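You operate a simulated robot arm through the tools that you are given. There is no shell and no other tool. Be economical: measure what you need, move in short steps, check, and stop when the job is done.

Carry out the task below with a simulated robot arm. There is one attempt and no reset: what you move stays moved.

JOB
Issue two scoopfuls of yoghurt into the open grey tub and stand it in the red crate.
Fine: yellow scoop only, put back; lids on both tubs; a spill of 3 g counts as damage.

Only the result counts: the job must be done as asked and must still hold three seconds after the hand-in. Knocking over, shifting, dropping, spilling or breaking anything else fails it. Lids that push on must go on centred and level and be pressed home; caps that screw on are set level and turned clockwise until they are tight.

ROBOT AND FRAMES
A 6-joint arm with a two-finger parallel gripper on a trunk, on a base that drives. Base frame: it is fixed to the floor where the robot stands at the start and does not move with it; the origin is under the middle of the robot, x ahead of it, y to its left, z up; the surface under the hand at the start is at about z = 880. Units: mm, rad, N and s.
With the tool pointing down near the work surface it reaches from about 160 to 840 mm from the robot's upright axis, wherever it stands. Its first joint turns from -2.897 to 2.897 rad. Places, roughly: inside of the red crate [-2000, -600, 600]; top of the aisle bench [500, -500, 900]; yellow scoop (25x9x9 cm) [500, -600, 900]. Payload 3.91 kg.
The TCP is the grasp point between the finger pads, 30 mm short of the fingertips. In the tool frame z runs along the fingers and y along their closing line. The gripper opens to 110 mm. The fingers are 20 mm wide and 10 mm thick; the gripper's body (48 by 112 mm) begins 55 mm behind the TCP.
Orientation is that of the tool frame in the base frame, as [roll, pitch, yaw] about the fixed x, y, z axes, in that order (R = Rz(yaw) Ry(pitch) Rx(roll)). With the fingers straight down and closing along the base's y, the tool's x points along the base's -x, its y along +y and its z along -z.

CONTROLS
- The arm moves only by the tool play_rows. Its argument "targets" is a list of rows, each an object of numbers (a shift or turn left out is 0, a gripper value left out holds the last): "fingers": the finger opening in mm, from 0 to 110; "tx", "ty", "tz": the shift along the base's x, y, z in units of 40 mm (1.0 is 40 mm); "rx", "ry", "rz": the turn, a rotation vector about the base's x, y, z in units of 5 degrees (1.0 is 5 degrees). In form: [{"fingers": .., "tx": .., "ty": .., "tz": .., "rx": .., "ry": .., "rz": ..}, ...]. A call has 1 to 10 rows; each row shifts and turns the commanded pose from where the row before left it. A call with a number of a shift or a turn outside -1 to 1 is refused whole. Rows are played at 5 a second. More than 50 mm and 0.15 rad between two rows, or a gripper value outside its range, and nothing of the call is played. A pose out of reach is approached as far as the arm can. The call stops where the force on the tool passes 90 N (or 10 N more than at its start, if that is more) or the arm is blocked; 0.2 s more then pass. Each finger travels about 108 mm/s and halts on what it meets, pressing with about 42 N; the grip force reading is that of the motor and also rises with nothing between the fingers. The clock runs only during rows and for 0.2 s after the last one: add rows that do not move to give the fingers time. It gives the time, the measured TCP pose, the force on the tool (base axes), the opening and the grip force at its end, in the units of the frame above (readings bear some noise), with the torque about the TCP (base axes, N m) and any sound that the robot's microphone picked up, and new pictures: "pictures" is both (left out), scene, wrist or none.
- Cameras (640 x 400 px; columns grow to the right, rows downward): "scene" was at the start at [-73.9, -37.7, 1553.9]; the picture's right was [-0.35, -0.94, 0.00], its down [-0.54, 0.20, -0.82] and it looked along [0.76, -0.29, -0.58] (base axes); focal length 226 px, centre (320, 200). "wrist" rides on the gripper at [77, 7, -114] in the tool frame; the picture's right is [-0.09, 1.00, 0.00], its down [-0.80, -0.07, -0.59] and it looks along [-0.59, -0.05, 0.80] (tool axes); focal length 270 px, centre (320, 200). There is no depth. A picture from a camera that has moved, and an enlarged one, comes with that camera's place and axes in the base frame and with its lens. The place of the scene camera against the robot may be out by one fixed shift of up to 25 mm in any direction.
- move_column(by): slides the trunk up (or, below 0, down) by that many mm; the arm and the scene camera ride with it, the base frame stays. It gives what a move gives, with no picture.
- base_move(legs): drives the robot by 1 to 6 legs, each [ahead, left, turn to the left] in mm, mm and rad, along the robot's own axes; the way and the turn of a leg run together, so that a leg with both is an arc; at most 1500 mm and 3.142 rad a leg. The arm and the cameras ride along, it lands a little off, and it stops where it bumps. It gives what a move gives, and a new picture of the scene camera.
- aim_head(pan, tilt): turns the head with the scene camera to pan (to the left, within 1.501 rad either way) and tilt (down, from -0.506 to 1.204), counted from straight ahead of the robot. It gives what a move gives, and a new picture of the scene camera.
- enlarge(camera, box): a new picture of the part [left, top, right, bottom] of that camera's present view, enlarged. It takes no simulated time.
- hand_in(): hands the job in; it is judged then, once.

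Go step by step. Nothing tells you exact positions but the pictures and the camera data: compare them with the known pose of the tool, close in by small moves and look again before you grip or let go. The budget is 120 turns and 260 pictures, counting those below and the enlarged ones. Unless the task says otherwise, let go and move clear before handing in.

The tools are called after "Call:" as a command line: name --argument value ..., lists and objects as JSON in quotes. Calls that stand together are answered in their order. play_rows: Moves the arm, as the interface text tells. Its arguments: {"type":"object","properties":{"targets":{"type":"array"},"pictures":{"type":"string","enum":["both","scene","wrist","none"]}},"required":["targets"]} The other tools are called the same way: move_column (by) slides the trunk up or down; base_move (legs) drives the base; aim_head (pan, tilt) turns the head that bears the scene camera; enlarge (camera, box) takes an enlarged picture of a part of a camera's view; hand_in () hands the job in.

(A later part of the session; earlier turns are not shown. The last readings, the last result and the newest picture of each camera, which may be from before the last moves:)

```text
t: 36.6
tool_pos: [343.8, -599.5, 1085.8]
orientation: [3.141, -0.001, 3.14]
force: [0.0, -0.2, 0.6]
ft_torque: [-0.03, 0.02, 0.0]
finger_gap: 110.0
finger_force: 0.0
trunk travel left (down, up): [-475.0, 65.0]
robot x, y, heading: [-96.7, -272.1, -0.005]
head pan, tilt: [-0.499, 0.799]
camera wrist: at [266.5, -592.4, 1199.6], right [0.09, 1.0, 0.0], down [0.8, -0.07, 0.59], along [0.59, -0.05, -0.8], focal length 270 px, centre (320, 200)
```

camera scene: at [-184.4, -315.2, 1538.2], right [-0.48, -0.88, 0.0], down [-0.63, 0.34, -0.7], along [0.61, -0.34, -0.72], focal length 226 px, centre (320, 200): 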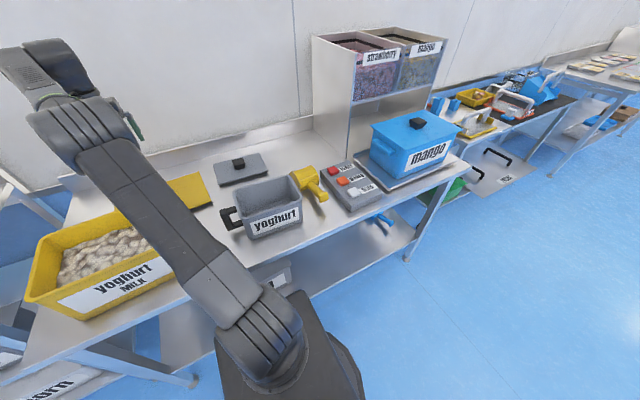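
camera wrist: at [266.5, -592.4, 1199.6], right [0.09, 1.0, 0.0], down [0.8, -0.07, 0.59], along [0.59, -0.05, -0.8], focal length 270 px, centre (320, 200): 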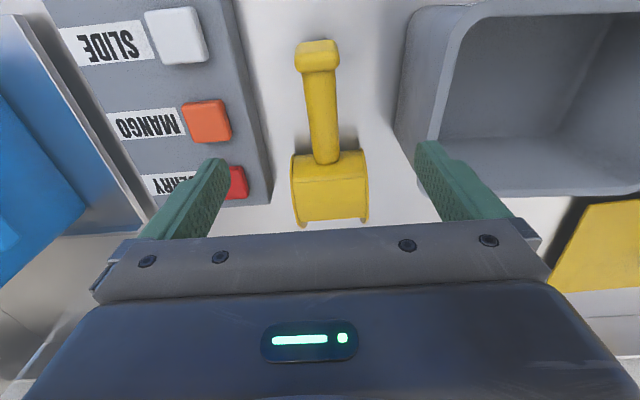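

Handle lies along x at y ≈ -598, top about 945. I'll narrow the fingers to 60 mm so that neither the tub nor the button box is touched, then descend.

Call:
play_rows --targets '[{"fingers": 60, "tx": -0.2, "ty": 0.04}, {"fingers": 60}, {"tz": -0.9}, {"tz": -0.9}, {"tz": -0.9}, {"tz": 0}]' --pictures "both"

Call:
enlarge --camera "scene" --box '[235, 140, 395, 240]'

```text
t: 38.0
tool_pos: [335.9, -597.8, 979.7]
orientation: [3.141, -0.001, 3.139]
force: [0.3, 0.0, -0.3]
ft_torque: [0.03, 0.01, 0.0]
finger_gap: 59.9
finger_force: 0.0
trunk travel left (down, up): [-475.0, 65.0]
robot x, y, heading: [-100.0, -270.5, -0.004]
head pan, tilt: [-0.499, 0.799]
camera scene: at [-184.3, -315.4, 1538.3], right [-0.48, -0.88, 0.0], down [-0.63, 0.34, -0.7], along [0.61, -0.34, -0.72], focal length 226 px, centre (320, 200)
camera wrist: at [259.6, -591.6, 1093.2], right [0.09, 1.0, 0.0], down [0.8, -0.07, 0.59], along [0.59, -0.05, -0.8], focal length 270 px, centre (320, 200)
```

scene: 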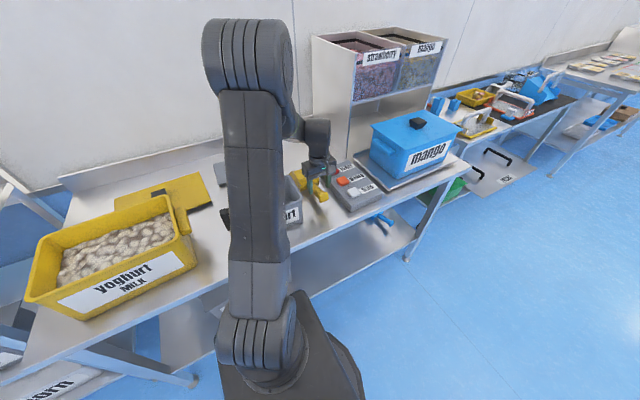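
wrist: 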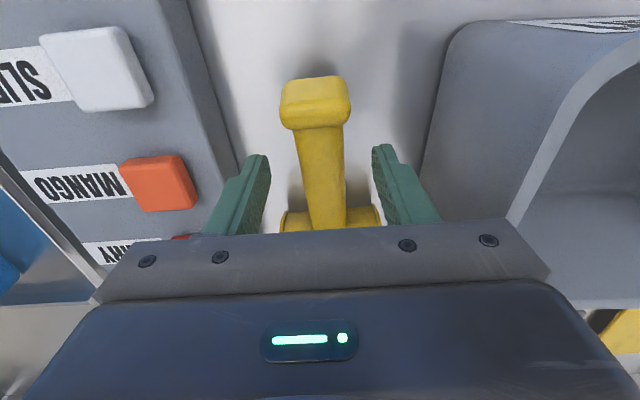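

```text
4.00 times, centred on (315, 190) of scene
camera zoom: at [-184.3, -315.4, 1538.3], right [-0.48, -0.88, 0.0], down [-0.63, 0.34, -0.7], along [0.61, -0.34, -0.72], focal length 903 px, centre (340, 240)
```

zoom: 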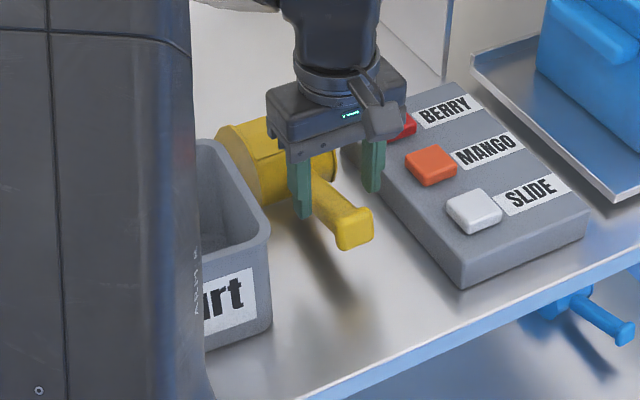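

Handle is centred between the fingers. I descend in small steps watching for contact with the tub rim.

Call:
play_rows --targets '[{"tz": -0.4}, {"tz": -0.3}, {"tz": -0.25}, {"tz": 0}]' --pictures "wrist"

Call:
enlarge --camera "scene" --box '[265, 140, 365, 220]'

```text
t: 39.0
tool_pos: [334.7, -599.0, 940.7]
orientation: [-3.141, 0.0, 3.14]
force: [0.0, 0.0, -0.6]
ft_torque: [-0.04, 0.0, 0.03]
finger_gap: 59.8
finger_force: 0.0
trunk travel left (down, up): [-475.0, 65.0]
robot x, y, heading: [-98.4, -270.6, 0.004]
head pan, tilt: [-0.499, 0.799]
camera wrist: at [258.7, -592.7, 1055.5], right [0.09, 1.0, 0.0], down [0.8, -0.07, 0.59], along [0.59, -0.05, -0.8], focal length 270 px, centre (320, 200)
```

wrist: 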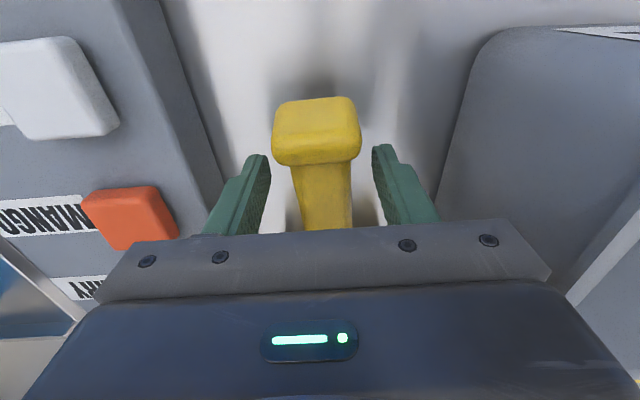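

```text
5.00 times, centred on (315, 180) of scene
camera zoom: at [-184.3, -315.5, 1538.3], right [-0.48, -0.88, 0.0], down [-0.63, 0.34, -0.7], along [0.61, -0.34, -0.72], focal length 1129 px, centre (345, 300)
```

zoom: 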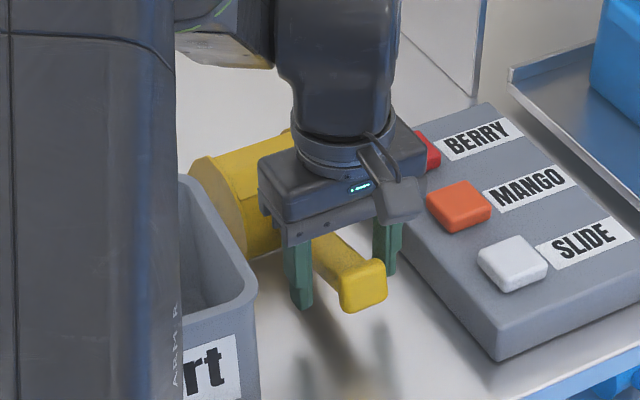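

The handle is between the pads and nothing touches. Grip and lift.

Call:
play_rows --targets '[{"fingers": 0}, {"fingers": 0}, {"fingers": 0}, {"tz": 0}]' --pictures "none"

Call:
play_rows --targets '[{"tz": 0.5}, {"tz": 1}, {"tz": 1}, {"tz": 1}, {"tz": 1}, {"tz": 1}, {"tz": 0}]' --pictures "both"

Call:
enlarge --camera "scene" --box '[235, 100, 395, 200]'

```text
t: 40.0
tool_pos: [334.5, -599.9, 941.9]
orientation: [-3.14, 0.0, 3.14]
force: [0.6, 0.6, -0.5]
ft_torque: [0.07, 0.06, 0.05]
finger_gap: 29.8
finger_force: 42.1
trunk travel left (down, up): [-475.0, 65.0]
robot x, y, heading: [-97.7, -271.8, -0.003]
head pan, tilt: [-0.499, 0.799]
```

```text
t: 41.6
tool_pos: [336.3, -600.1, 1161.3]
orientation: [-3.142, -0.001, 3.14]
force: [0.1, 0.0, -1.7]
ft_torque: [0.03, 0.21, 0.0]
finger_gap: 29.5
finger_force: 42.0
trunk travel left (down, up): [-475.0, 65.0]
robot x, y, heading: [-98.7, -271.8, 0.001]
head pan, tilt: [-0.499, 0.799]
camera scene: at [-184.1, -315.5, 1538.3], right [-0.48, -0.88, 0.0], down [-0.63, 0.34, -0.7], along [0.61, -0.34, -0.72], focal length 226 px, centre (320, 200)
camera wrist: at [260.7, -593.2, 1275.9], right [0.09, 1.0, 0.0], down [0.8, -0.07, 0.59], along [0.59, -0.05, -0.8], focal length 270 px, centre (320, 200)
```

scene: 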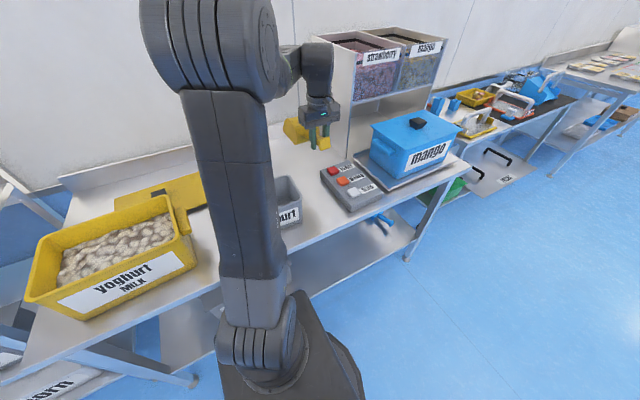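
wrist: 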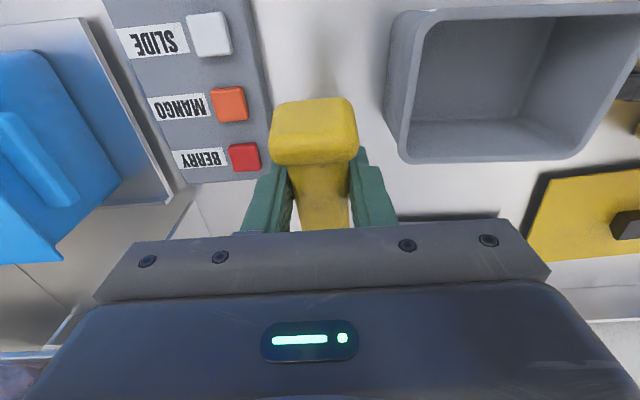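

```text
4.00 times, centred on (315, 150) of scene
camera zoom: at [-184.1, -315.5, 1538.3], right [-0.48, -0.88, 0.0], down [-0.63, 0.34, -0.7], along [0.61, -0.34, -0.72], focal length 903 px, centre (340, 400)
```

zoom: 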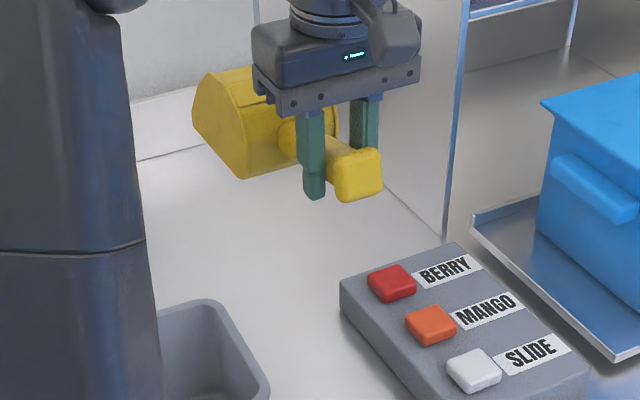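

Scoop is held firmly. I'll rotate it 90° so the cup points to +y, to see its profile from the scene camera and to fit the tub's long axis.

Call:
play_rows --targets '[{"rz": 1}, {"rz": 1}, {"rz": 1}, {"rz": 1}, {"rz": 1}, {"rz": 1}, {"rz": 1}, {"rz": 1}, {"rz": 1}, {"rz": 1}]' --pictures "none"

Call:
play_rows --targets '[{"rz": 1}, {"rz": 1}, {"rz": 1}, {"rz": 1}, {"rz": 1}, {"rz": 1}, {"rz": 1}, {"rz": 1}, {"rz": 0}]' --pictures "both"

Call:
enlarge --camera "scene" --box '[235, 80, 395, 180]'

```text
t: 43.8
tool_pos: [335.1, -598.5, 1161.1]
orientation: [-3.14, -0.001, -2.269]
force: [-0.6, -1.0, -1.0]
ft_torque: [-0.18, 0.15, 0.0]
finger_gap: 29.5
finger_force: 41.6
trunk travel left (down, up): [-475.0, 65.0]
robot x, y, heading: [-98.5, -269.1, 0.001]
head pan, tilt: [-0.499, 0.799]
```

```text
t: 45.8
tool_pos: [334.6, -598.9, 1161.0]
orientation: [3.141, 0.002, -1.573]
force: [0.3, 0.8, -0.8]
ft_torque: [-0.22, -0.02, 0.02]
finger_gap: 29.7
finger_force: 42.5
trunk travel left (down, up): [-475.0, 65.0]
robot x, y, heading: [-98.2, -268.8, -0.004]
head pan, tilt: [-0.499, 0.799]
camera scene: at [-184.3, -315.4, 1538.3], right [-0.48, -0.88, 0.0], down [-0.63, 0.34, -0.7], along [0.61, -0.34, -0.72], focal length 226 px, centre (320, 200)
camera wrist: at [328.9, -676.4, 1275.2], right [-1.0, 0.09, 0.0], down [0.07, 0.8, 0.59], along [0.05, 0.59, -0.8], focal length 270 px, centre (320, 200)
```

scene: 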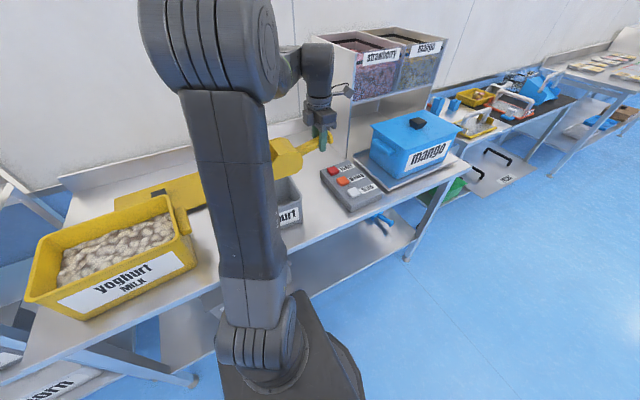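
wrist: 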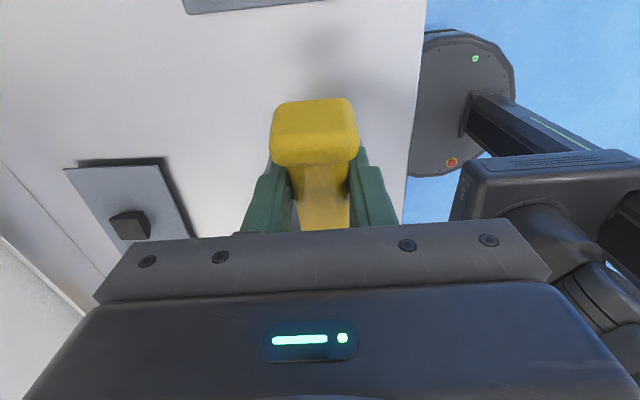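

```text
4.00 times, centred on (315, 130) of scene
camera zoom: at [-184.3, -315.4, 1538.3], right [-0.48, -0.88, 0.0], down [-0.63, 0.34, -0.7], along [0.61, -0.34, -0.72], focal length 903 px, centre (340, 480)
```

zoom: 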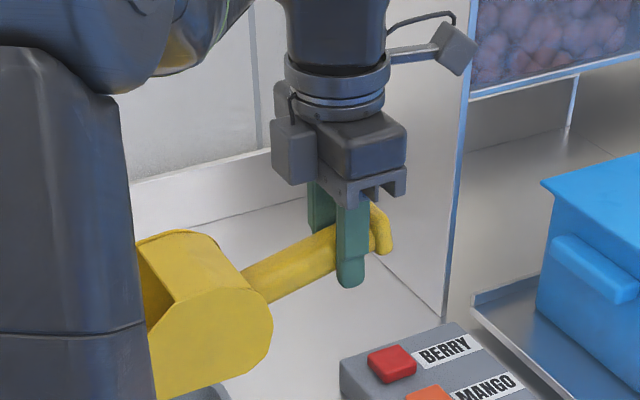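

The scoop is an open-front shovel: flat bottom, handle at the back, mouth forward/up. I'll carry it over the yellow tub, cup pointing to +y.

Call:
play_rows --targets '[{"ty": 1, "tz": 0.3}, {"ty": 1, "tz": 0.3}, {"ty": 1, "tz": 0.3}, {"ty": 1}, {"ty": 1}, {"ty": 1, "tx": 0.2}, {"ty": 1, "tx": 0.2}, {"ty": 1, "tx": 0.2}, {"ty": 1, "tx": 0.15}, {"ty": 1}]' --pictures "none"

Call:
play_rows --targets '[{"ty": 1}, {"ty": 0.95}, {"ty": 0}]' --pictures "none"

Call:
aim_head --pan 0.4 --tilt 0.7

```text
t: 48.0
tool_pos: [365.6, -195.4, 1196.5]
orientation: [3.141, 0.0, -1.575]
force: [1.2, 0.4, -2.4]
ft_torque: [-0.19, -0.02, 0.01]
finger_gap: 29.4
finger_force: 42.2
trunk travel left (down, up): [-475.0, 65.0]
robot x, y, heading: [-99.1, -265.3, -0.0]
head pan, tilt: [-0.499, 0.799]
```

```text
t: 48.8
tool_pos: [364.7, -119.6, 1197.9]
orientation: [-3.141, 0.001, -1.573]
force: [-0.5, -0.1, -2.1]
ft_torque: [-0.22, -0.03, -0.02]
finger_gap: 29.8
finger_force: 42.0
trunk travel left (down, up): [-475.0, 65.0]
robot x, y, heading: [-97.6, -264.8, 0.003]
head pan, tilt: [-0.499, 0.799]
```

```text
t: 50.0
tool_pos: [366.5, -119.7, 1197.7]
orientation: [-3.141, -0.001, -1.574]
force: [0.8, -0.2, -2.1]
ft_torque: [-0.24, 0.01, -0.02]
finger_gap: 29.4
finger_force: 42.1
trunk travel left (down, up): [-475.0, 65.0]
robot x, y, heading: [-100.4, -271.1, -0.003]
head pan, tilt: [0.4, 0.7]
camera scene: at [-176.6, -243.6, 1546.5], right [0.39, -0.92, 0.0], down [-0.59, -0.25, -0.76], along [0.71, 0.3, -0.64], focal length 226 px, centre (320, 200)
```

scene: 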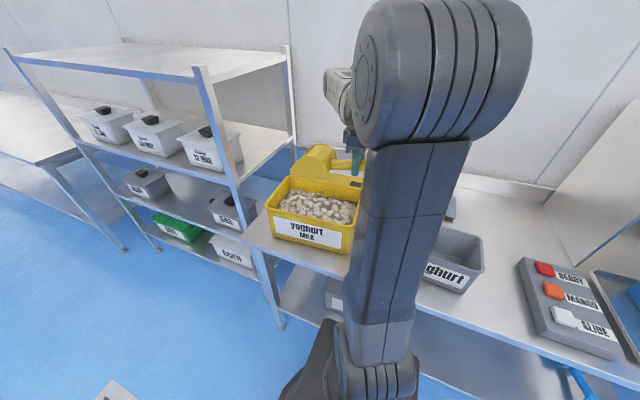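

Call:
enlarge --camera "scene" --box '[260, 120, 370, 260]'

```text
2.86 times, centred on (315, 190) of scene
camera zoom: at [-176.6, -243.6, 1546.5], right [0.39, -0.92, 0.0], down [-0.59, -0.25, -0.76], along [0.71, 0.3, -0.64], focal length 645 px, centre (334, 229)
```

zoom: 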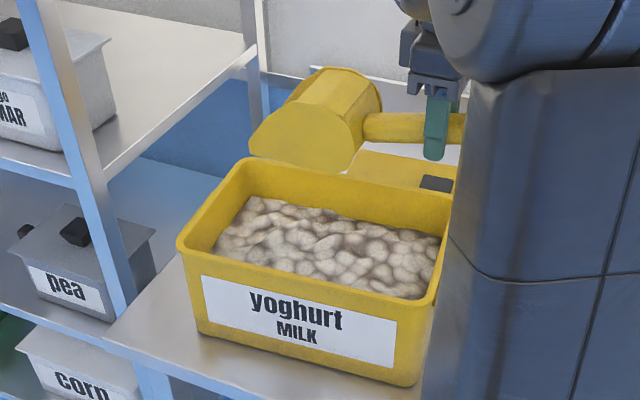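

The yoghurt surface is about 40 mm below the rim (≈990). I'll pitch the lip down 35° above the tub and check.

Call:
play_rows --targets '[{"rx": -1, "ty": -0.1, "tz": 0.1}, {"rx": -1, "ty": -0.1, "tz": 0.1}, {"rx": -1, "ty": -0.1}, {"rx": -1, "ty": -0.1}, {"rx": -1, "ty": -0.1}, {"rx": -1, "ty": -0.1}, {"rx": -1, "ty": -0.1}, {"rx": 0}]' --pictures "scene"

Call:
enlarge --camera "scene" --box '[260, 120, 370, 260]'

```text
t: 51.8
tool_pos: [365.5, -148.2, 1204.1]
orientation: [-3.14, -0.612, -1.572]
force: [-0.7, 0.6, -1.3]
ft_torque: [-0.15, -0.02, 0.02]
finger_gap: 29.5
finger_force: 42.3
trunk travel left (down, up): [-475.0, 65.0]
robot x, y, heading: [-96.7, -271.2, -0.001]
head pan, tilt: [0.4, 0.7]
camera scene: at [-176.7, -243.6, 1546.5], right [0.39, -0.92, 0.0], down [-0.59, -0.25, -0.76], along [0.71, 0.3, -0.64], focal length 226 px, centre (320, 200)
```

scene: 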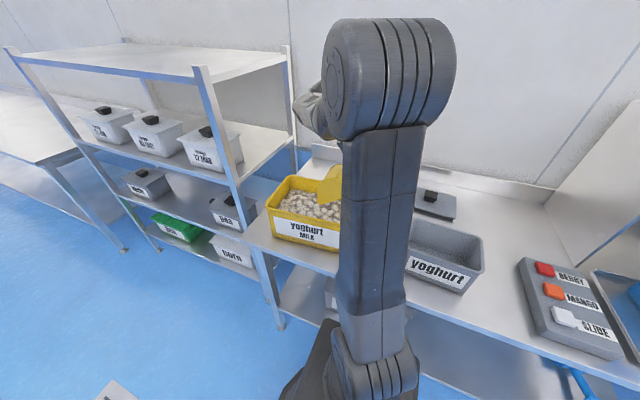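

```text
2.86 times, centred on (315, 190) of scene
camera zoom: at [-176.7, -243.6, 1546.5], right [0.39, -0.92, 0.0], down [-0.59, -0.25, -0.76], along [0.71, 0.3, -0.64], focal length 645 px, centre (334, 229)
```

zoom: 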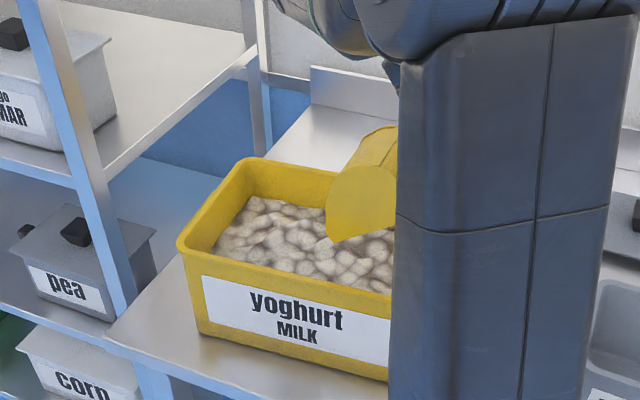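

Geometry matches my prediction. Now plunge the lip into the yoghurt near the −y end, in steps.

Call:
play_rows --targets '[{"tz": -0.8}, {"tz": -0.8, "ty": 0.1}, {"tz": -0.5, "ty": 0.2}, {"tz": 0}]' --pictures "none"

Call:
play_rows --targets '[{"tz": -0.4, "ty": 0.2}, {"tz": -0.4, "ty": 0.3}, {"tz": 0}]' --pictures "scene"

Call:
enlarge --camera "scene" --box '[260, 120, 370, 260]'

```text
t: 52.8
tool_pos: [365.6, -136.9, 1119.0]
orientation: [-3.139, -0.61, -1.574]
force: [-0.7, 0.0, -1.7]
ft_torque: [-0.13, -0.04, 0.0]
finger_gap: 29.7
finger_force: 41.9
trunk travel left (down, up): [-475.0, 65.0]
robot x, y, heading: [-95.8, -273.0, -0.004]
head pan, tilt: [0.4, 0.7]
```

```text
t: 53.6
tool_pos: [365.3, -116.4, 1089.5]
orientation: [-3.141, -0.611, -1.574]
force: [-0.3, 0.1, -1.8]
ft_torque: [-0.13, 0.0, 0.01]
finger_gap: 29.6
finger_force: 41.8
trunk travel left (down, up): [-475.0, 65.0]
robot x, y, heading: [-97.6, -267.2, -0.003]
head pan, tilt: [0.4, 0.7]
camera scene: at [-176.7, -243.4, 1546.5], right [0.39, -0.92, 0.0], down [-0.59, -0.25, -0.76], along [0.71, 0.3, -0.64], focal length 226 px, centre (320, 200)
```

scene: 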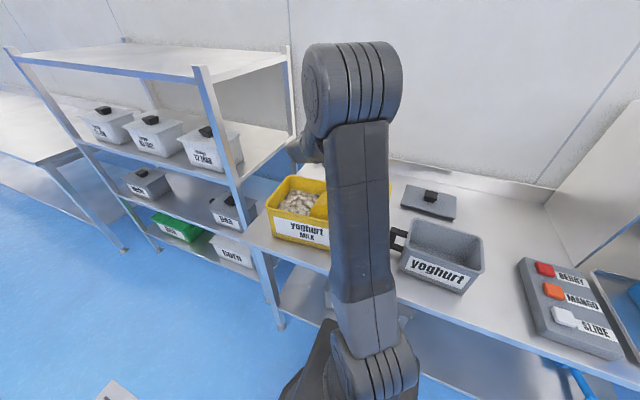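

```text
2.86 times, centred on (315, 190) of scene
camera zoom: at [-176.7, -243.4, 1546.5], right [0.39, -0.92, 0.0], down [-0.59, -0.25, -0.76], along [0.71, 0.3, -0.64], focal length 645 px, centre (334, 229)
```

zoom: 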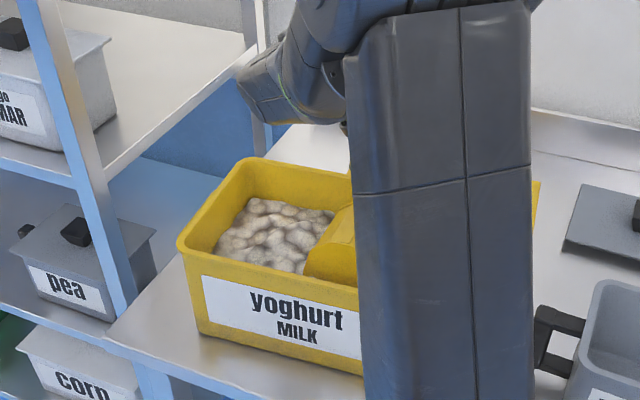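

No resistance is felt; the cup is in the yoghurt. Push forward, then roll the mouth up while lifting slowly.

Call:
play_rows --targets '[{"ty": 0.5}, {"ty": 0.5}, {"ty": 0.4}, {"rx": 1, "ty": -0.2}, {"rx": 1, "ty": -0.2}, {"rx": 1, "ty": -0.2}, {"rx": 1, "ty": -0.2}, {"rx": 1, "ty": -0.2}, {"rx": 1, "ty": -0.2}, {"rx": 1, "ty": -0.2}]' --pictures "none"

Call:
play_rows --targets '[{"rx": 1}, {"rx": 1}, {"tz": 0.3}, {"tz": 0.4}, {"tz": 0.5}, {"tz": 0}, {"tz": 0}]' --pictures "scene"

Call:
enlarge --camera "scene" --box '[260, 120, 370, 260]'

```text
t: 55.8
tool_pos: [365.7, -117.3, 1089.2]
orientation: [-3.141, 0.002, -1.574]
force: [0.2, 0.2, -1.8]
ft_torque: [-0.29, -0.01, 0.01]
finger_gap: 29.8
finger_force: 42.1
trunk travel left (down, up): [-475.0, 65.0]
robot x, y, heading: [-97.2, -270.7, -0.002]
head pan, tilt: [0.4, 0.7]
```

```text
t: 57.4
tool_pos: [365.7, -116.0, 1137.4]
orientation: [3.141, 0.175, -1.572]
force: [-0.5, 0.2, -1.9]
ft_torque: [-0.31, -0.02, 0.0]
finger_gap: 29.5
finger_force: 41.5
trunk travel left (down, up): [-475.0, 65.0]
robot x, y, heading: [-101.2, -271.0, 0.001]
head pan, tilt: [0.4, 0.7]
camera scene: at [-176.6, -243.5, 1546.5], right [0.39, -0.92, 0.0], down [-0.59, -0.25, -0.76], along [0.71, 0.3, -0.64], focal length 226 px, centre (320, 200)
```

scene: 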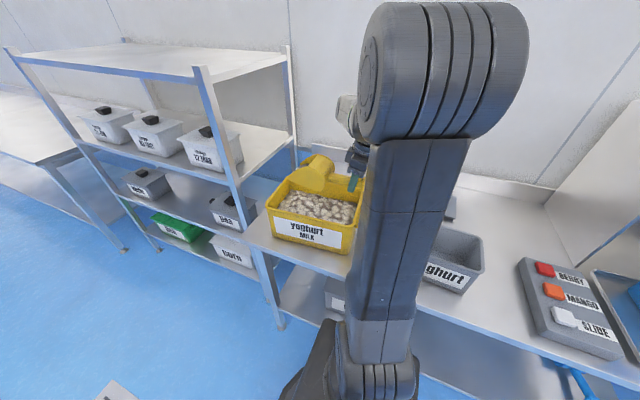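

```text
2.86 times, centred on (315, 190) of scene
camera zoom: at [-176.6, -243.5, 1546.5], right [0.39, -0.92, 0.0], down [-0.59, -0.25, -0.76], along [0.71, 0.3, -0.64], focal length 645 px, centre (334, 229)
```

zoom: 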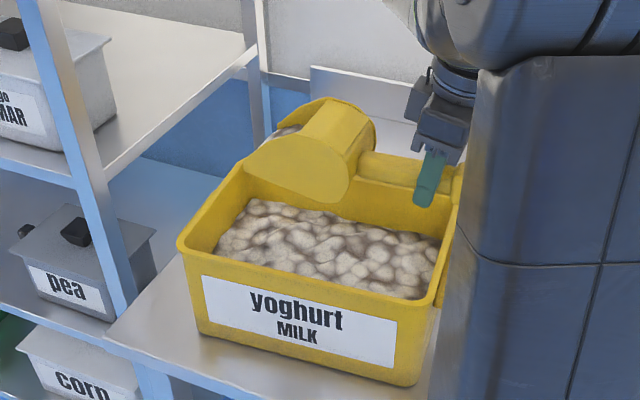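

The cup seems to hold yoghurt. A closer look.

Call:
enlarge --camera "scene" --box '[290, 145, 350, 195]'

```text
8.00 times, centred on (320, 170) of scene
camera zoom: at [-176.6, -243.5, 1546.5], right [0.39, -0.92, 0.0], down [-0.59, -0.25, -0.76], along [0.71, 0.3, -0.64], focal length 1806 px, centre (320, 440)
```

zoom: 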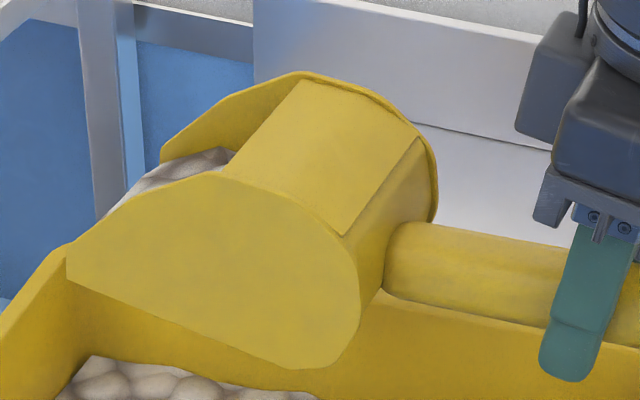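

The cup is full to the mouth. I'll tilt it a bit further up, rise, and carry it smoothly above the grey tub.

Call:
play_rows --targets '[{"rx": 0.7, "tz": 0.4}, {"rx": 0.7, "tz": 0.4}, {"ty": -0.3}, {"ty": -0.6}, {"ty": -0.8}, {"ty": -0.8}, {"ty": -0.8}, {"ty": -0.8}, {"ty": -0.8}, {"ty": -0.8}]' --pictures "none"

Call:
play_rows --targets '[{"ty": -0.8}, {"ty": -0.8}, {"ty": -0.8}, {"ty": -0.8, "tx": 0.1}, {"ty": -0.8, "tx": 0.1}, {"ty": -0.8}, {"ty": -0.6}, {"ty": -0.4}, {"ty": 0}]' --pictures "none"

Call:
aim_head --pan -0.3 --tilt 0.8

```text
t: 59.6
tool_pos: [367.7, -343.5, 1166.6]
orientation: [3.141, 0.296, -1.574]
force: [0.4, 0.9, -1.6]
ft_torque: [-0.28, 0.03, 0.01]
finger_gap: 29.6
finger_force: 41.7
trunk travel left (down, up): [-475.0, 65.0]
robot x, y, heading: [-101.6, -269.5, -0.004]
head pan, tilt: [0.4, 0.7]
```

```text
t: 61.6
tool_pos: [371.4, -577.1, 1169.0]
orientation: [3.141, 0.296, -1.572]
force: [0.8, 0.1, -1.9]
ft_torque: [-0.27, 0.02, -0.03]
finger_gap: 29.8
finger_force: 42.0
trunk travel left (down, up): [-475.0, 65.0]
robot x, y, heading: [-102.8, -268.6, -0.001]
head pan, tilt: [0.4, 0.7]
```

```text
t: 62.7
tool_pos: [373.6, -576.9, 1169.3]
orientation: [-3.141, 0.296, -1.572]
force: [0.0, -0.3, -2.3]
ft_torque: [-0.29, 0.01, 0.02]
finger_gap: 29.6
finger_force: 41.8
trunk travel left (down, up): [-475.0, 65.0]
robot x, y, heading: [-94.7, -268.4, 0.001]
head pan, tilt: [-0.3, 0.799]
camera scene: at [-177.9, -300.6, 1538.3], right [-0.3, -0.95, 0.0], down [-0.68, 0.21, -0.7], along [0.67, -0.21, -0.72], focal length 226 px, centre (320, 200)
```

scene: 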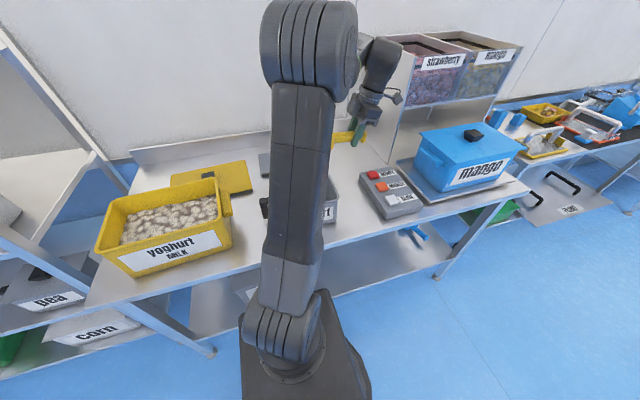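

The arm hides the grey tub from the scene camera; check the wrist view.

Call:
play_rows --targets '[{"tz": 0}]' --pictures "wrist"

```text
t: 63.1
tool_pos: [372.4, -577.0, 1169.1]
orientation: [3.141, 0.299, -1.572]
force: [-0.1, -0.9, -2.0]
ft_torque: [-0.27, 0.02, 0.0]
finger_gap: 29.5
finger_force: 42.6
trunk travel left (down, up): [-475.0, 65.0]
robot x, y, heading: [-99.5, -269.4, -0.002]
head pan, tilt: [-0.3, 0.799]
camera wrist: at [366.0, -684.5, 1256.1], right [-1.0, 0.09, 0.03], down [0.07, 0.59, 0.8], along [0.05, 0.8, -0.6], focal length 270 px, centre (320, 200)
```

wrist: 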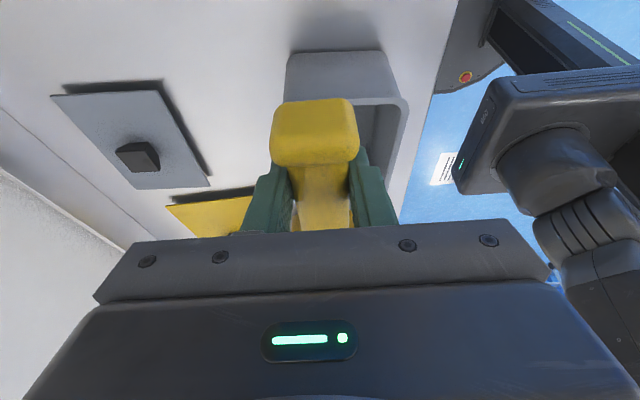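

The grey tub's −y rim lies near y ≈ -510 and its centre near x ≈ 360. I'll bring the lip over the tub's centre and level the scoop low over it.

Call:
play_rows --targets '[{"rx": -1, "tx": -0.3, "ty": -0.25, "tz": -0.6}, {"rx": -1, "ty": -0.25, "tz": -0.6}, {"rx": -1, "ty": -0.25, "tz": -0.6}, {"rx": -0.4, "ty": -0.15, "tz": -0.4}, {"tz": 0}]' --pictures "both"

```text
t: 64.3
tool_pos: [361.6, -612.4, 1081.8]
orientation: [3.141, 0.002, -1.572]
force: [0.4, 0.0, -0.8]
ft_torque: [-0.28, -0.02, 0.04]
finger_gap: 29.8
finger_force: 42.0
trunk travel left (down, up): [-475.0, 65.0]
robot x, y, heading: [-100.9, -267.5, -0.002]
head pan, tilt: [-0.3, 0.799]
camera scene: at [-177.9, -300.7, 1538.3], right [-0.3, -0.95, 0.0], down [-0.68, 0.21, -0.7], along [0.67, -0.21, -0.72], focal length 226 px, centre (320, 200)
camera wrist: at [355.3, -690.3, 1196.0], right [-1.0, 0.09, 0.0], down [0.07, 0.8, 0.59], along [0.05, 0.59, -0.8], focal length 270 px, centre (320, 200)
```

scene: 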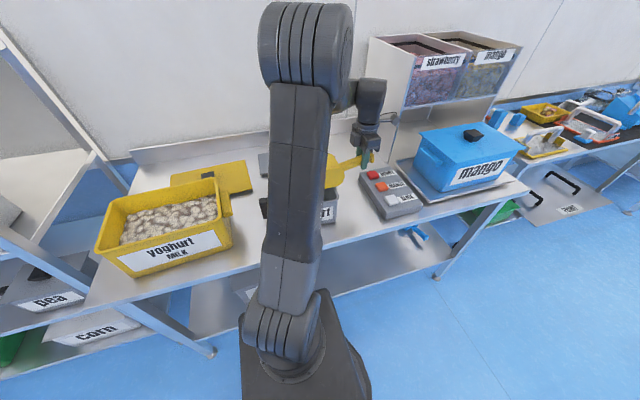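
wrist: 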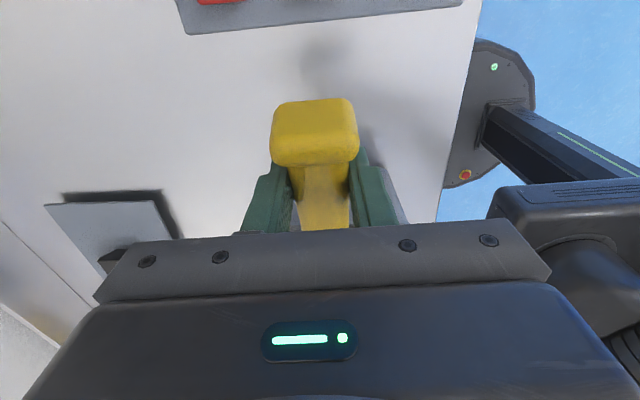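

Positions agree; lip is about (360, -424, 1026). Now pitch down keeping the lip over the tub centre.

Call:
play_rows --targets '[{"rx": -1, "ty": 0.2, "tz": 0.1}, {"rx": -1, "ty": 0.2, "tz": 0.15}, {"rx": -1, "ty": 0.2, "tz": 0.15}, {"rx": -1, "ty": 0.22, "tz": 0.15}, {"rx": -1, "ty": 0.22, "tz": 0.15}, {"rx": -1, "ty": 0.25, "tz": 0.15}, {"rx": -1, "ty": 0.35, "tz": 0.2}, {"rx": -1, "ty": 0.35, "tz": 0.2}, {"rx": -1, "ty": 0.35, "tz": 0.2}, {"rx": 0}]' --pictures "none"

Call:
play_rows --targets '[{"rx": -1, "ty": 0.38, "tz": 0.15}, {"rx": -1, "ty": 0.38, "tz": 0.15}, {"rx": -1, "ty": 0.38, "tz": 0.15}, {"rx": 0}, {"rx": 0}, {"rx": 0}]' --pictures "both"

```text
t: 66.5
tool_pos: [361.3, -517.2, 1138.9]
orientation: [-3.141, -0.787, -1.574]
force: [-0.8, -0.8, -1.5]
ft_torque: [-0.09, -0.01, 0.01]
finger_gap: 29.7
finger_force: 41.4
trunk travel left (down, up): [-475.0, 65.0]
robot x, y, heading: [-103.4, -264.8, 0.001]
head pan, tilt: [-0.3, 0.799]
```

```text
t: 67.9
tool_pos: [361.1, -473.5, 1157.8]
orientation: [-3.138, -1.047, -1.575]
force: [0.0, -0.1, -1.1]
ft_torque: [-0.04, -0.01, 0.0]
finger_gap: 29.7
finger_force: 41.8
trunk travel left (down, up): [-475.0, 65.0]
robot x, y, heading: [-98.6, -271.4, -0.001]
head pan, tilt: [-0.3, 0.799]
camera scene: at [-178.0, -300.5, 1538.3], right [-0.3, -0.95, 0.0], down [-0.68, 0.21, -0.7], along [0.67, -0.21, -0.72], focal length 226 px, centre (320, 200)
camera wrist: at [355.0, -412.6, 1280.8], right [-1.0, 0.05, -0.08], down [0.07, 0.92, -0.4], along [0.05, -0.4, -0.91], focal length 270 px, centre (320, 200)
```

scene: 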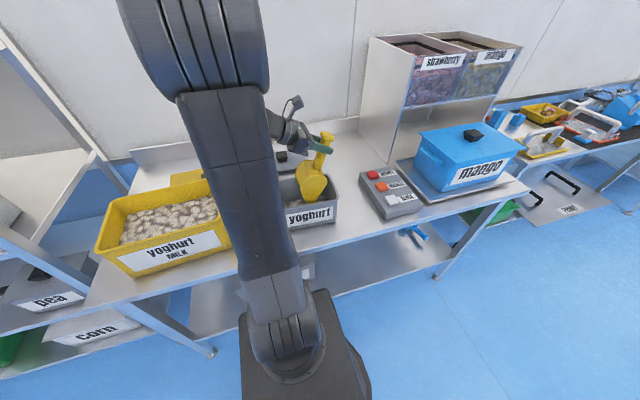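
wrist: 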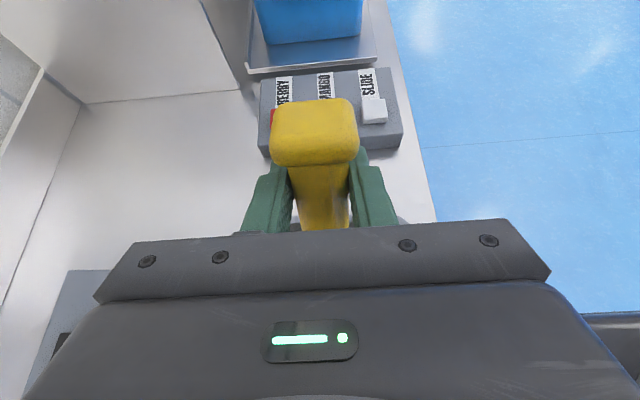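

Now the tub is visible. Zoom to see whether the yoghurt left the cup.

Call:
enlarge --camera "scene" --box '[260, 120, 360, 240]'

```text
3.33 times, centred on (310, 180) of scene
camera zoom: at [-178.0, -300.5, 1538.3], right [-0.3, -0.95, 0.0], down [-0.68, 0.21, -0.7], along [0.67, -0.21, -0.72], focal length 752 px, centre (353, 267)
```

zoom: 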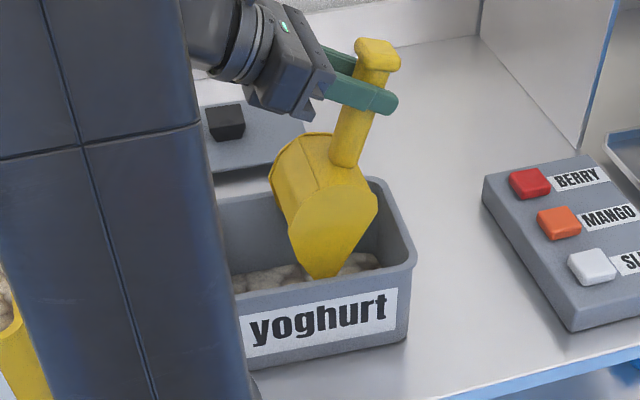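

Yoghurt has landed in the tub. I'll tilt a bit more to empty fully, then return upright.

Call:
play_rows --targets '[{"rx": -1, "ty": 0.3, "tz": 0.4}, {"rx": -1, "ty": 0.3, "tz": 0.3}, {"rx": -1, "ty": 0.3, "tz": 0.3}, {"rx": 0}, {"rx": 0}, {"rx": 0}, {"rx": 0}]' --pictures "none"

Call:
enlarge --camera "scene" --box '[260, 120, 360, 240]'

```text
t: 69.5
tool_pos: [360.1, -437.0, 1198.0]
orientation: [-3.136, -1.309, -1.578]
force: [0.3, 0.5, -1.5]
ft_torque: [0.02, -0.03, 0.02]
finger_gap: 29.7
finger_force: 41.9
trunk travel left (down, up): [-475.0, 65.0]
robot x, y, heading: [-99.5, -272.9, 0.003]
head pan, tilt: [-0.3, 0.799]
```

```text
3.33 times, centred on (310, 180) of scene
camera zoom: at [-178.0, -300.6, 1538.3], right [-0.3, -0.95, 0.0], down [-0.68, 0.21, -0.7], along [0.67, -0.21, -0.72], focal length 752 px, centre (353, 267)
```

zoom: 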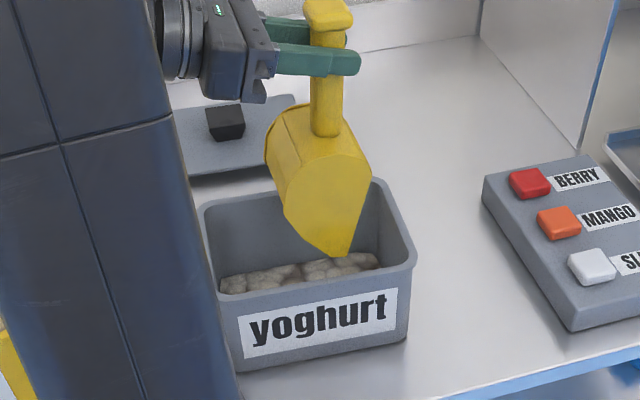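

Cup emptied cleanly. I'll level it over the tub first (so that no residue drips), then return to the yellow tub.

Call:
play_rows --targets '[{"rx": 1, "ty": -0.2}, {"rx": 1, "ty": -0.2}, {"rx": 1, "ty": -0.2}, {"rx": 1, "ty": -0.2}, {"rx": 1, "ty": -0.2}, {"rx": 1, "ty": -0.2}, {"rx": 1, "ty": -0.2}, {"rx": 1}, {"rx": 1}, {"rx": 1}]' --pictures "none"

Call:
play_rows --targets '[{"rx": 1}, {"rx": 1}, {"rx": 1}, {"rx": 1}, {"rx": 1}, {"rx": 1}, {"rx": 0}, {"rx": 0}, {"rx": 0}]' --pictures "none"

Call:
play_rows --targets '[{"ty": 0.8}, {"ty": 0.9}, {"ty": 0.9}, {"ty": 0.9}, {"ty": 0.9}, {"ty": 0.9}, {"ty": 0.9}, {"ty": 0.9}, {"ty": 0.9}, {"tz": 0}]' --pictures "scene"

```text
t: 71.7
tool_pos: [362.0, -493.6, 1196.9]
orientation: [-3.141, -0.435, -1.573]
force: [0.5, 0.5, -1.3]
ft_torque: [-0.17, 0.01, -0.01]
finger_gap: 29.5
finger_force: 42.4
trunk travel left (down, up): [-475.0, 65.0]
robot x, y, heading: [-99.1, -268.2, -0.0]
head pan, tilt: [-0.3, 0.799]
```

```text
t: 73.7
tool_pos: [362.0, -492.7, 1196.2]
orientation: [-3.141, 0.087, -1.573]
force: [0.2, -0.3, -0.9]
ft_torque: [-0.23, 0.0, -0.01]
finger_gap: 29.9
finger_force: 41.9
trunk travel left (down, up): [-475.0, 65.0]
robot x, y, heading: [-97.7, -269.7, -0.002]
head pan, tilt: [-0.3, 0.799]
```

```text
t: 75.9
tool_pos: [363.2, -170.1, 1195.4]
orientation: [3.141, 0.088, -1.574]
force: [0.4, 0.3, -1.3]
ft_torque: [-0.25, -0.05, 0.0]
finger_gap: 29.6
finger_force: 42.1
trunk travel left (down, up): [-475.0, 65.0]
robot x, y, heading: [-100.3, -268.5, -0.005]
head pan, tilt: [-0.3, 0.799]
camera scene: at [-178.0, -300.5, 1538.3], right [-0.3, -0.95, 0.0], down [-0.68, 0.21, -0.7], along [0.67, -0.21, -0.72], focal length 226 px, centre (320, 200)
```

scene: 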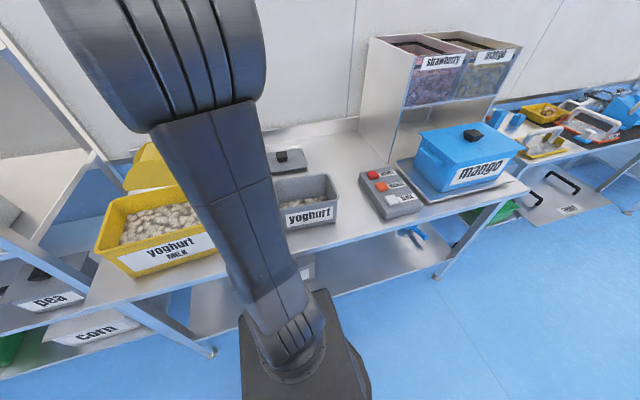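

Second scoop: same motion, slightly deeper.

Call:
play_rows --targets '[{"rx": -1, "ty": 0.1, "tz": 0.1}, {"rx": -1, "ty": 0.1, "tz": 0.1}, {"rx": -1, "ty": 0.1}, {"rx": -1, "ty": 0.1}, {"rx": -1, "ty": 0.1}, {"rx": -1}, {"rx": -1}, {"rx": -1}, {"tz": -0.6}, {"tz": -0.6}]' --pictures "none"

Call:
play_rows --targets '[{"tz": -0.6, "ty": 0.1}, {"tz": -0.5, "ty": 0.2}, {"tz": -0.4, "ty": 0.3}, {"tz": -0.2, "ty": 0.3}, {"tz": 0}]' --pictures "none"

```text
t: 78.1
tool_pos: [361.1, -153.1, 1156.5]
orientation: [-3.14, -0.609, -1.573]
force: [-0.1, 0.0, -1.3]
ft_torque: [-0.14, 0.02, -0.03]
finger_gap: 29.6
finger_force: 42.1
trunk travel left (down, up): [-475.0, 65.0]
robot x, y, heading: [-100.1, -272.4, -0.003]
head pan, tilt: [-0.3, 0.799]
```

```text
t: 79.3
tool_pos: [362.7, -116.8, 1088.3]
orientation: [-3.139, -0.61, -1.575]
force: [0.0, -0.6, -2.2]
ft_torque: [-0.18, 0.02, -0.02]
finger_gap: 29.5
finger_force: 42.0
trunk travel left (down, up): [-475.0, 65.0]
robot x, y, heading: [-98.1, -270.4, -0.001]
head pan, tilt: [-0.3, 0.799]
```

Call:
play_rows --targets '[{"ty": 0.5, "tz": -0.1}, {"ty": 0.5}, {"ty": 0.4}, {"rx": 1, "ty": -0.2}, {"rx": 1, "ty": -0.2}, {"rx": 1, "ty": -0.2}, {"rx": 1, "ty": -0.2}, {"rx": 1, "ty": -0.2}, {"rx": 1, "ty": -0.2}, {"rx": 1, "ty": -0.2}]' --pictures "none"

Call:
play_rows --targets '[{"rx": 1}, {"rx": 1}, {"tz": 0.3}, {"tz": 0.4}, {"tz": 0.6}, {"tz": 0}, {"tz": 0}]' --pictures "none"

Call:
aim_head --pan 0.4 --tilt 0.7

Call:
enlarge --camera "scene" --box '[260, 120, 370, 260]'

```text
t: 81.5
tool_pos: [362.3, -116.9, 1084.9]
orientation: [-3.141, 0.002, -1.574]
force: [-0.9, -0.4, -1.4]
ft_torque: [-0.25, -0.01, -0.02]
finger_gap: 29.8
finger_force: 42.2
trunk travel left (down, up): [-475.0, 65.0]
robot x, y, heading: [-101.3, -272.0, -0.002]
head pan, tilt: [-0.3, 0.799]
```

```text
t: 83.1
tool_pos: [361.8, -117.1, 1136.9]
orientation: [-3.14, 0.174, -1.572]
force: [0.9, 0.2, -1.8]
ft_torque: [-0.26, 0.0, 0.04]
finger_gap: 29.6
finger_force: 41.9
trunk travel left (down, up): [-475.0, 65.0]
robot x, y, heading: [-97.8, -273.9, 0.0]
head pan, tilt: [-0.3, 0.799]
```

```text
t: 84.2
tool_pos: [362.3, -116.9, 1137.3]
orientation: [3.141, 0.176, -1.571]
force: [-0.9, 0.2, -2.1]
ft_torque: [-0.25, 0.01, 0.05]
finger_gap: 29.7
finger_force: 41.8
trunk travel left (down, up): [-475.0, 65.0]
robot x, y, heading: [-98.4, -272.1, -0.004]
head pan, tilt: [0.4, 0.7]
camera scene: at [-176.6, -243.6, 1546.5], right [0.39, -0.92, 0.0], down [-0.59, -0.25, -0.76], along [0.71, 0.3, -0.64], focal length 226 px, centre (320, 200)
```

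scene: 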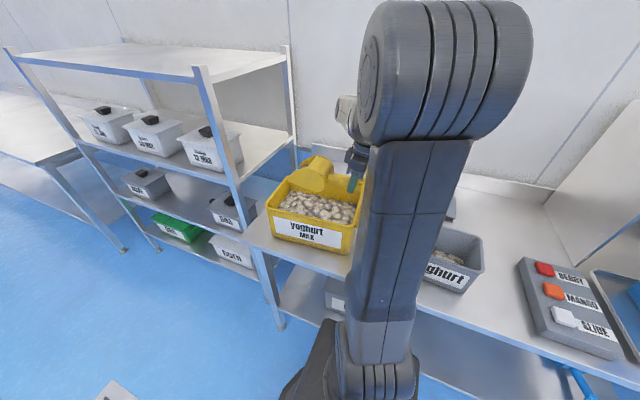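

```text
2.86 times, centred on (315, 190) of scene
camera zoom: at [-176.6, -243.6, 1546.5], right [0.39, -0.92, 0.0], down [-0.59, -0.25, -0.76], along [0.71, 0.3, -0.64], focal length 645 px, centre (334, 229)
```

zoom: 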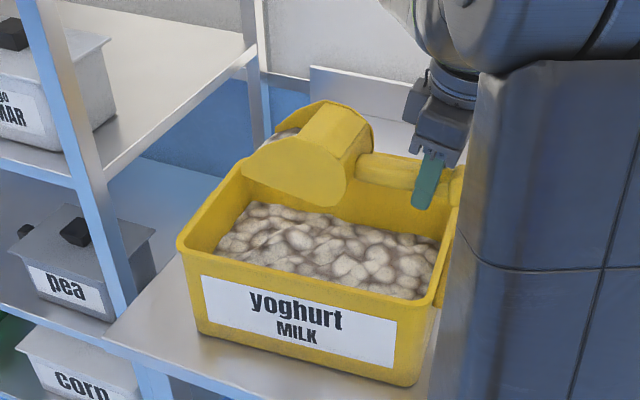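

Call:
enlarge --camera "scene" --box '[290, 145, 350, 195]'

```text
8.00 times, centred on (320, 170) of scene
camera zoom: at [-176.6, -243.6, 1546.5], right [0.39, -0.92, 0.0], down [-0.59, -0.25, -0.76], along [0.71, 0.3, -0.64], focal length 1806 px, centre (320, 440)
```

zoom: 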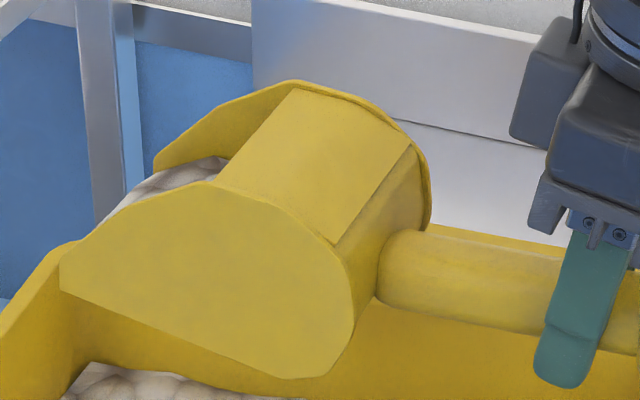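

Equally full. Carry to the grey tub as before.

Call:
play_rows --targets '[{"rx": 0.7, "tz": 0.4}, {"rx": 0.7, "tz": 0.4}, {"ty": -0.3}, {"ty": -0.6}, {"ty": -0.8}, {"ty": -0.8}, {"ty": -0.8}, {"ty": -0.8}, {"ty": -0.8}, {"ty": -0.8}]' --pictures "none"

Call:
play_rows --targets '[{"ty": -0.8}, {"ty": -0.8}, {"ty": -0.8}, {"ty": -0.8}, {"ty": -0.8}, {"ty": -0.8}, {"ty": -0.6}, {"ty": -0.4}, {"ty": 0}]' --pictures "none"

Call:
play_rows --targets '[{"rx": -1, "ty": -0.25, "tz": -0.6}, {"rx": -1, "ty": -0.25, "tz": -0.6}, {"rx": -1, "ty": -0.25, "tz": -0.6}, {"rx": -0.4, "ty": -0.15, "tz": -0.4}, {"tz": 0}]' --pictures "none"

Call:
aim_head --pan -0.3 --tilt 0.8

```text
t: 86.3
tool_pos: [362.2, -344.3, 1169.1]
orientation: [3.14, 0.296, -1.572]
force: [0.8, -0.5, -1.5]
ft_torque: [-0.28, 0.01, -0.03]
finger_gap: 29.4
finger_force: 42.1
trunk travel left (down, up): [-475.0, 65.0]
robot x, y, heading: [-98.1, -270.6, 0.001]
head pan, tilt: [0.4, 0.7]
```

```text
t: 88.3
tool_pos: [361.1, -578.0, 1170.7]
orientation: [3.142, 0.296, -1.573]
force: [0.3, -0.5, -2.4]
ft_torque: [-0.26, -0.02, -0.02]
finger_gap: 29.5
finger_force: 41.9
trunk travel left (down, up): [-475.0, 65.0]
robot x, y, heading: [-100.0, -268.4, -0.0]
head pan, tilt: [0.4, 0.7]
```

```text
t: 89.5
tool_pos: [360.9, -613.9, 1080.0]
orientation: [3.14, -0.002, -1.572]
force: [0.8, -0.1, -2.5]
ft_torque: [-0.28, -0.02, 0.02]
finger_gap: 29.6
finger_force: 41.7
trunk travel left (down, up): [-475.0, 65.0]
robot x, y, heading: [-99.1, -271.2, -0.0]
head pan, tilt: [0.4, 0.7]
```

```text
t: 90.6
tool_pos: [361.9, -612.6, 1080.6]
orientation: [3.141, -0.001, -1.573]
force: [0.3, -0.3, -2.9]
ft_torque: [-0.27, -0.02, -0.02]
finger_gap: 29.6
finger_force: 42.5
trunk travel left (down, up): [-475.0, 65.0]
robot x, y, heading: [-101.5, -269.1, -0.003]
head pan, tilt: [-0.3, 0.799]
camera scene: at [-177.9, -300.7, 1538.3], right [-0.3, -0.95, 0.0], down [-0.68, 0.21, -0.7], along [0.67, -0.21, -0.72], focal length 226 px, centre (320, 200)
```

scene: 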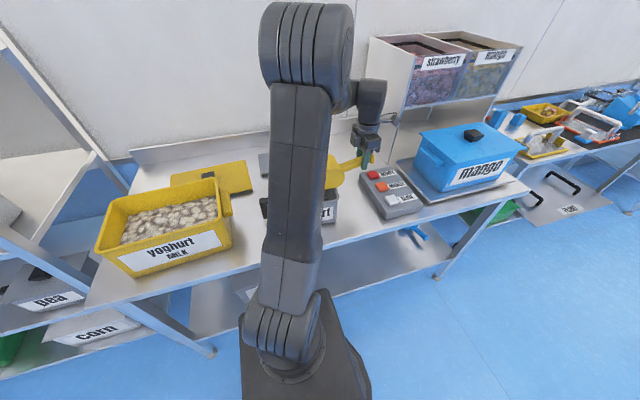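

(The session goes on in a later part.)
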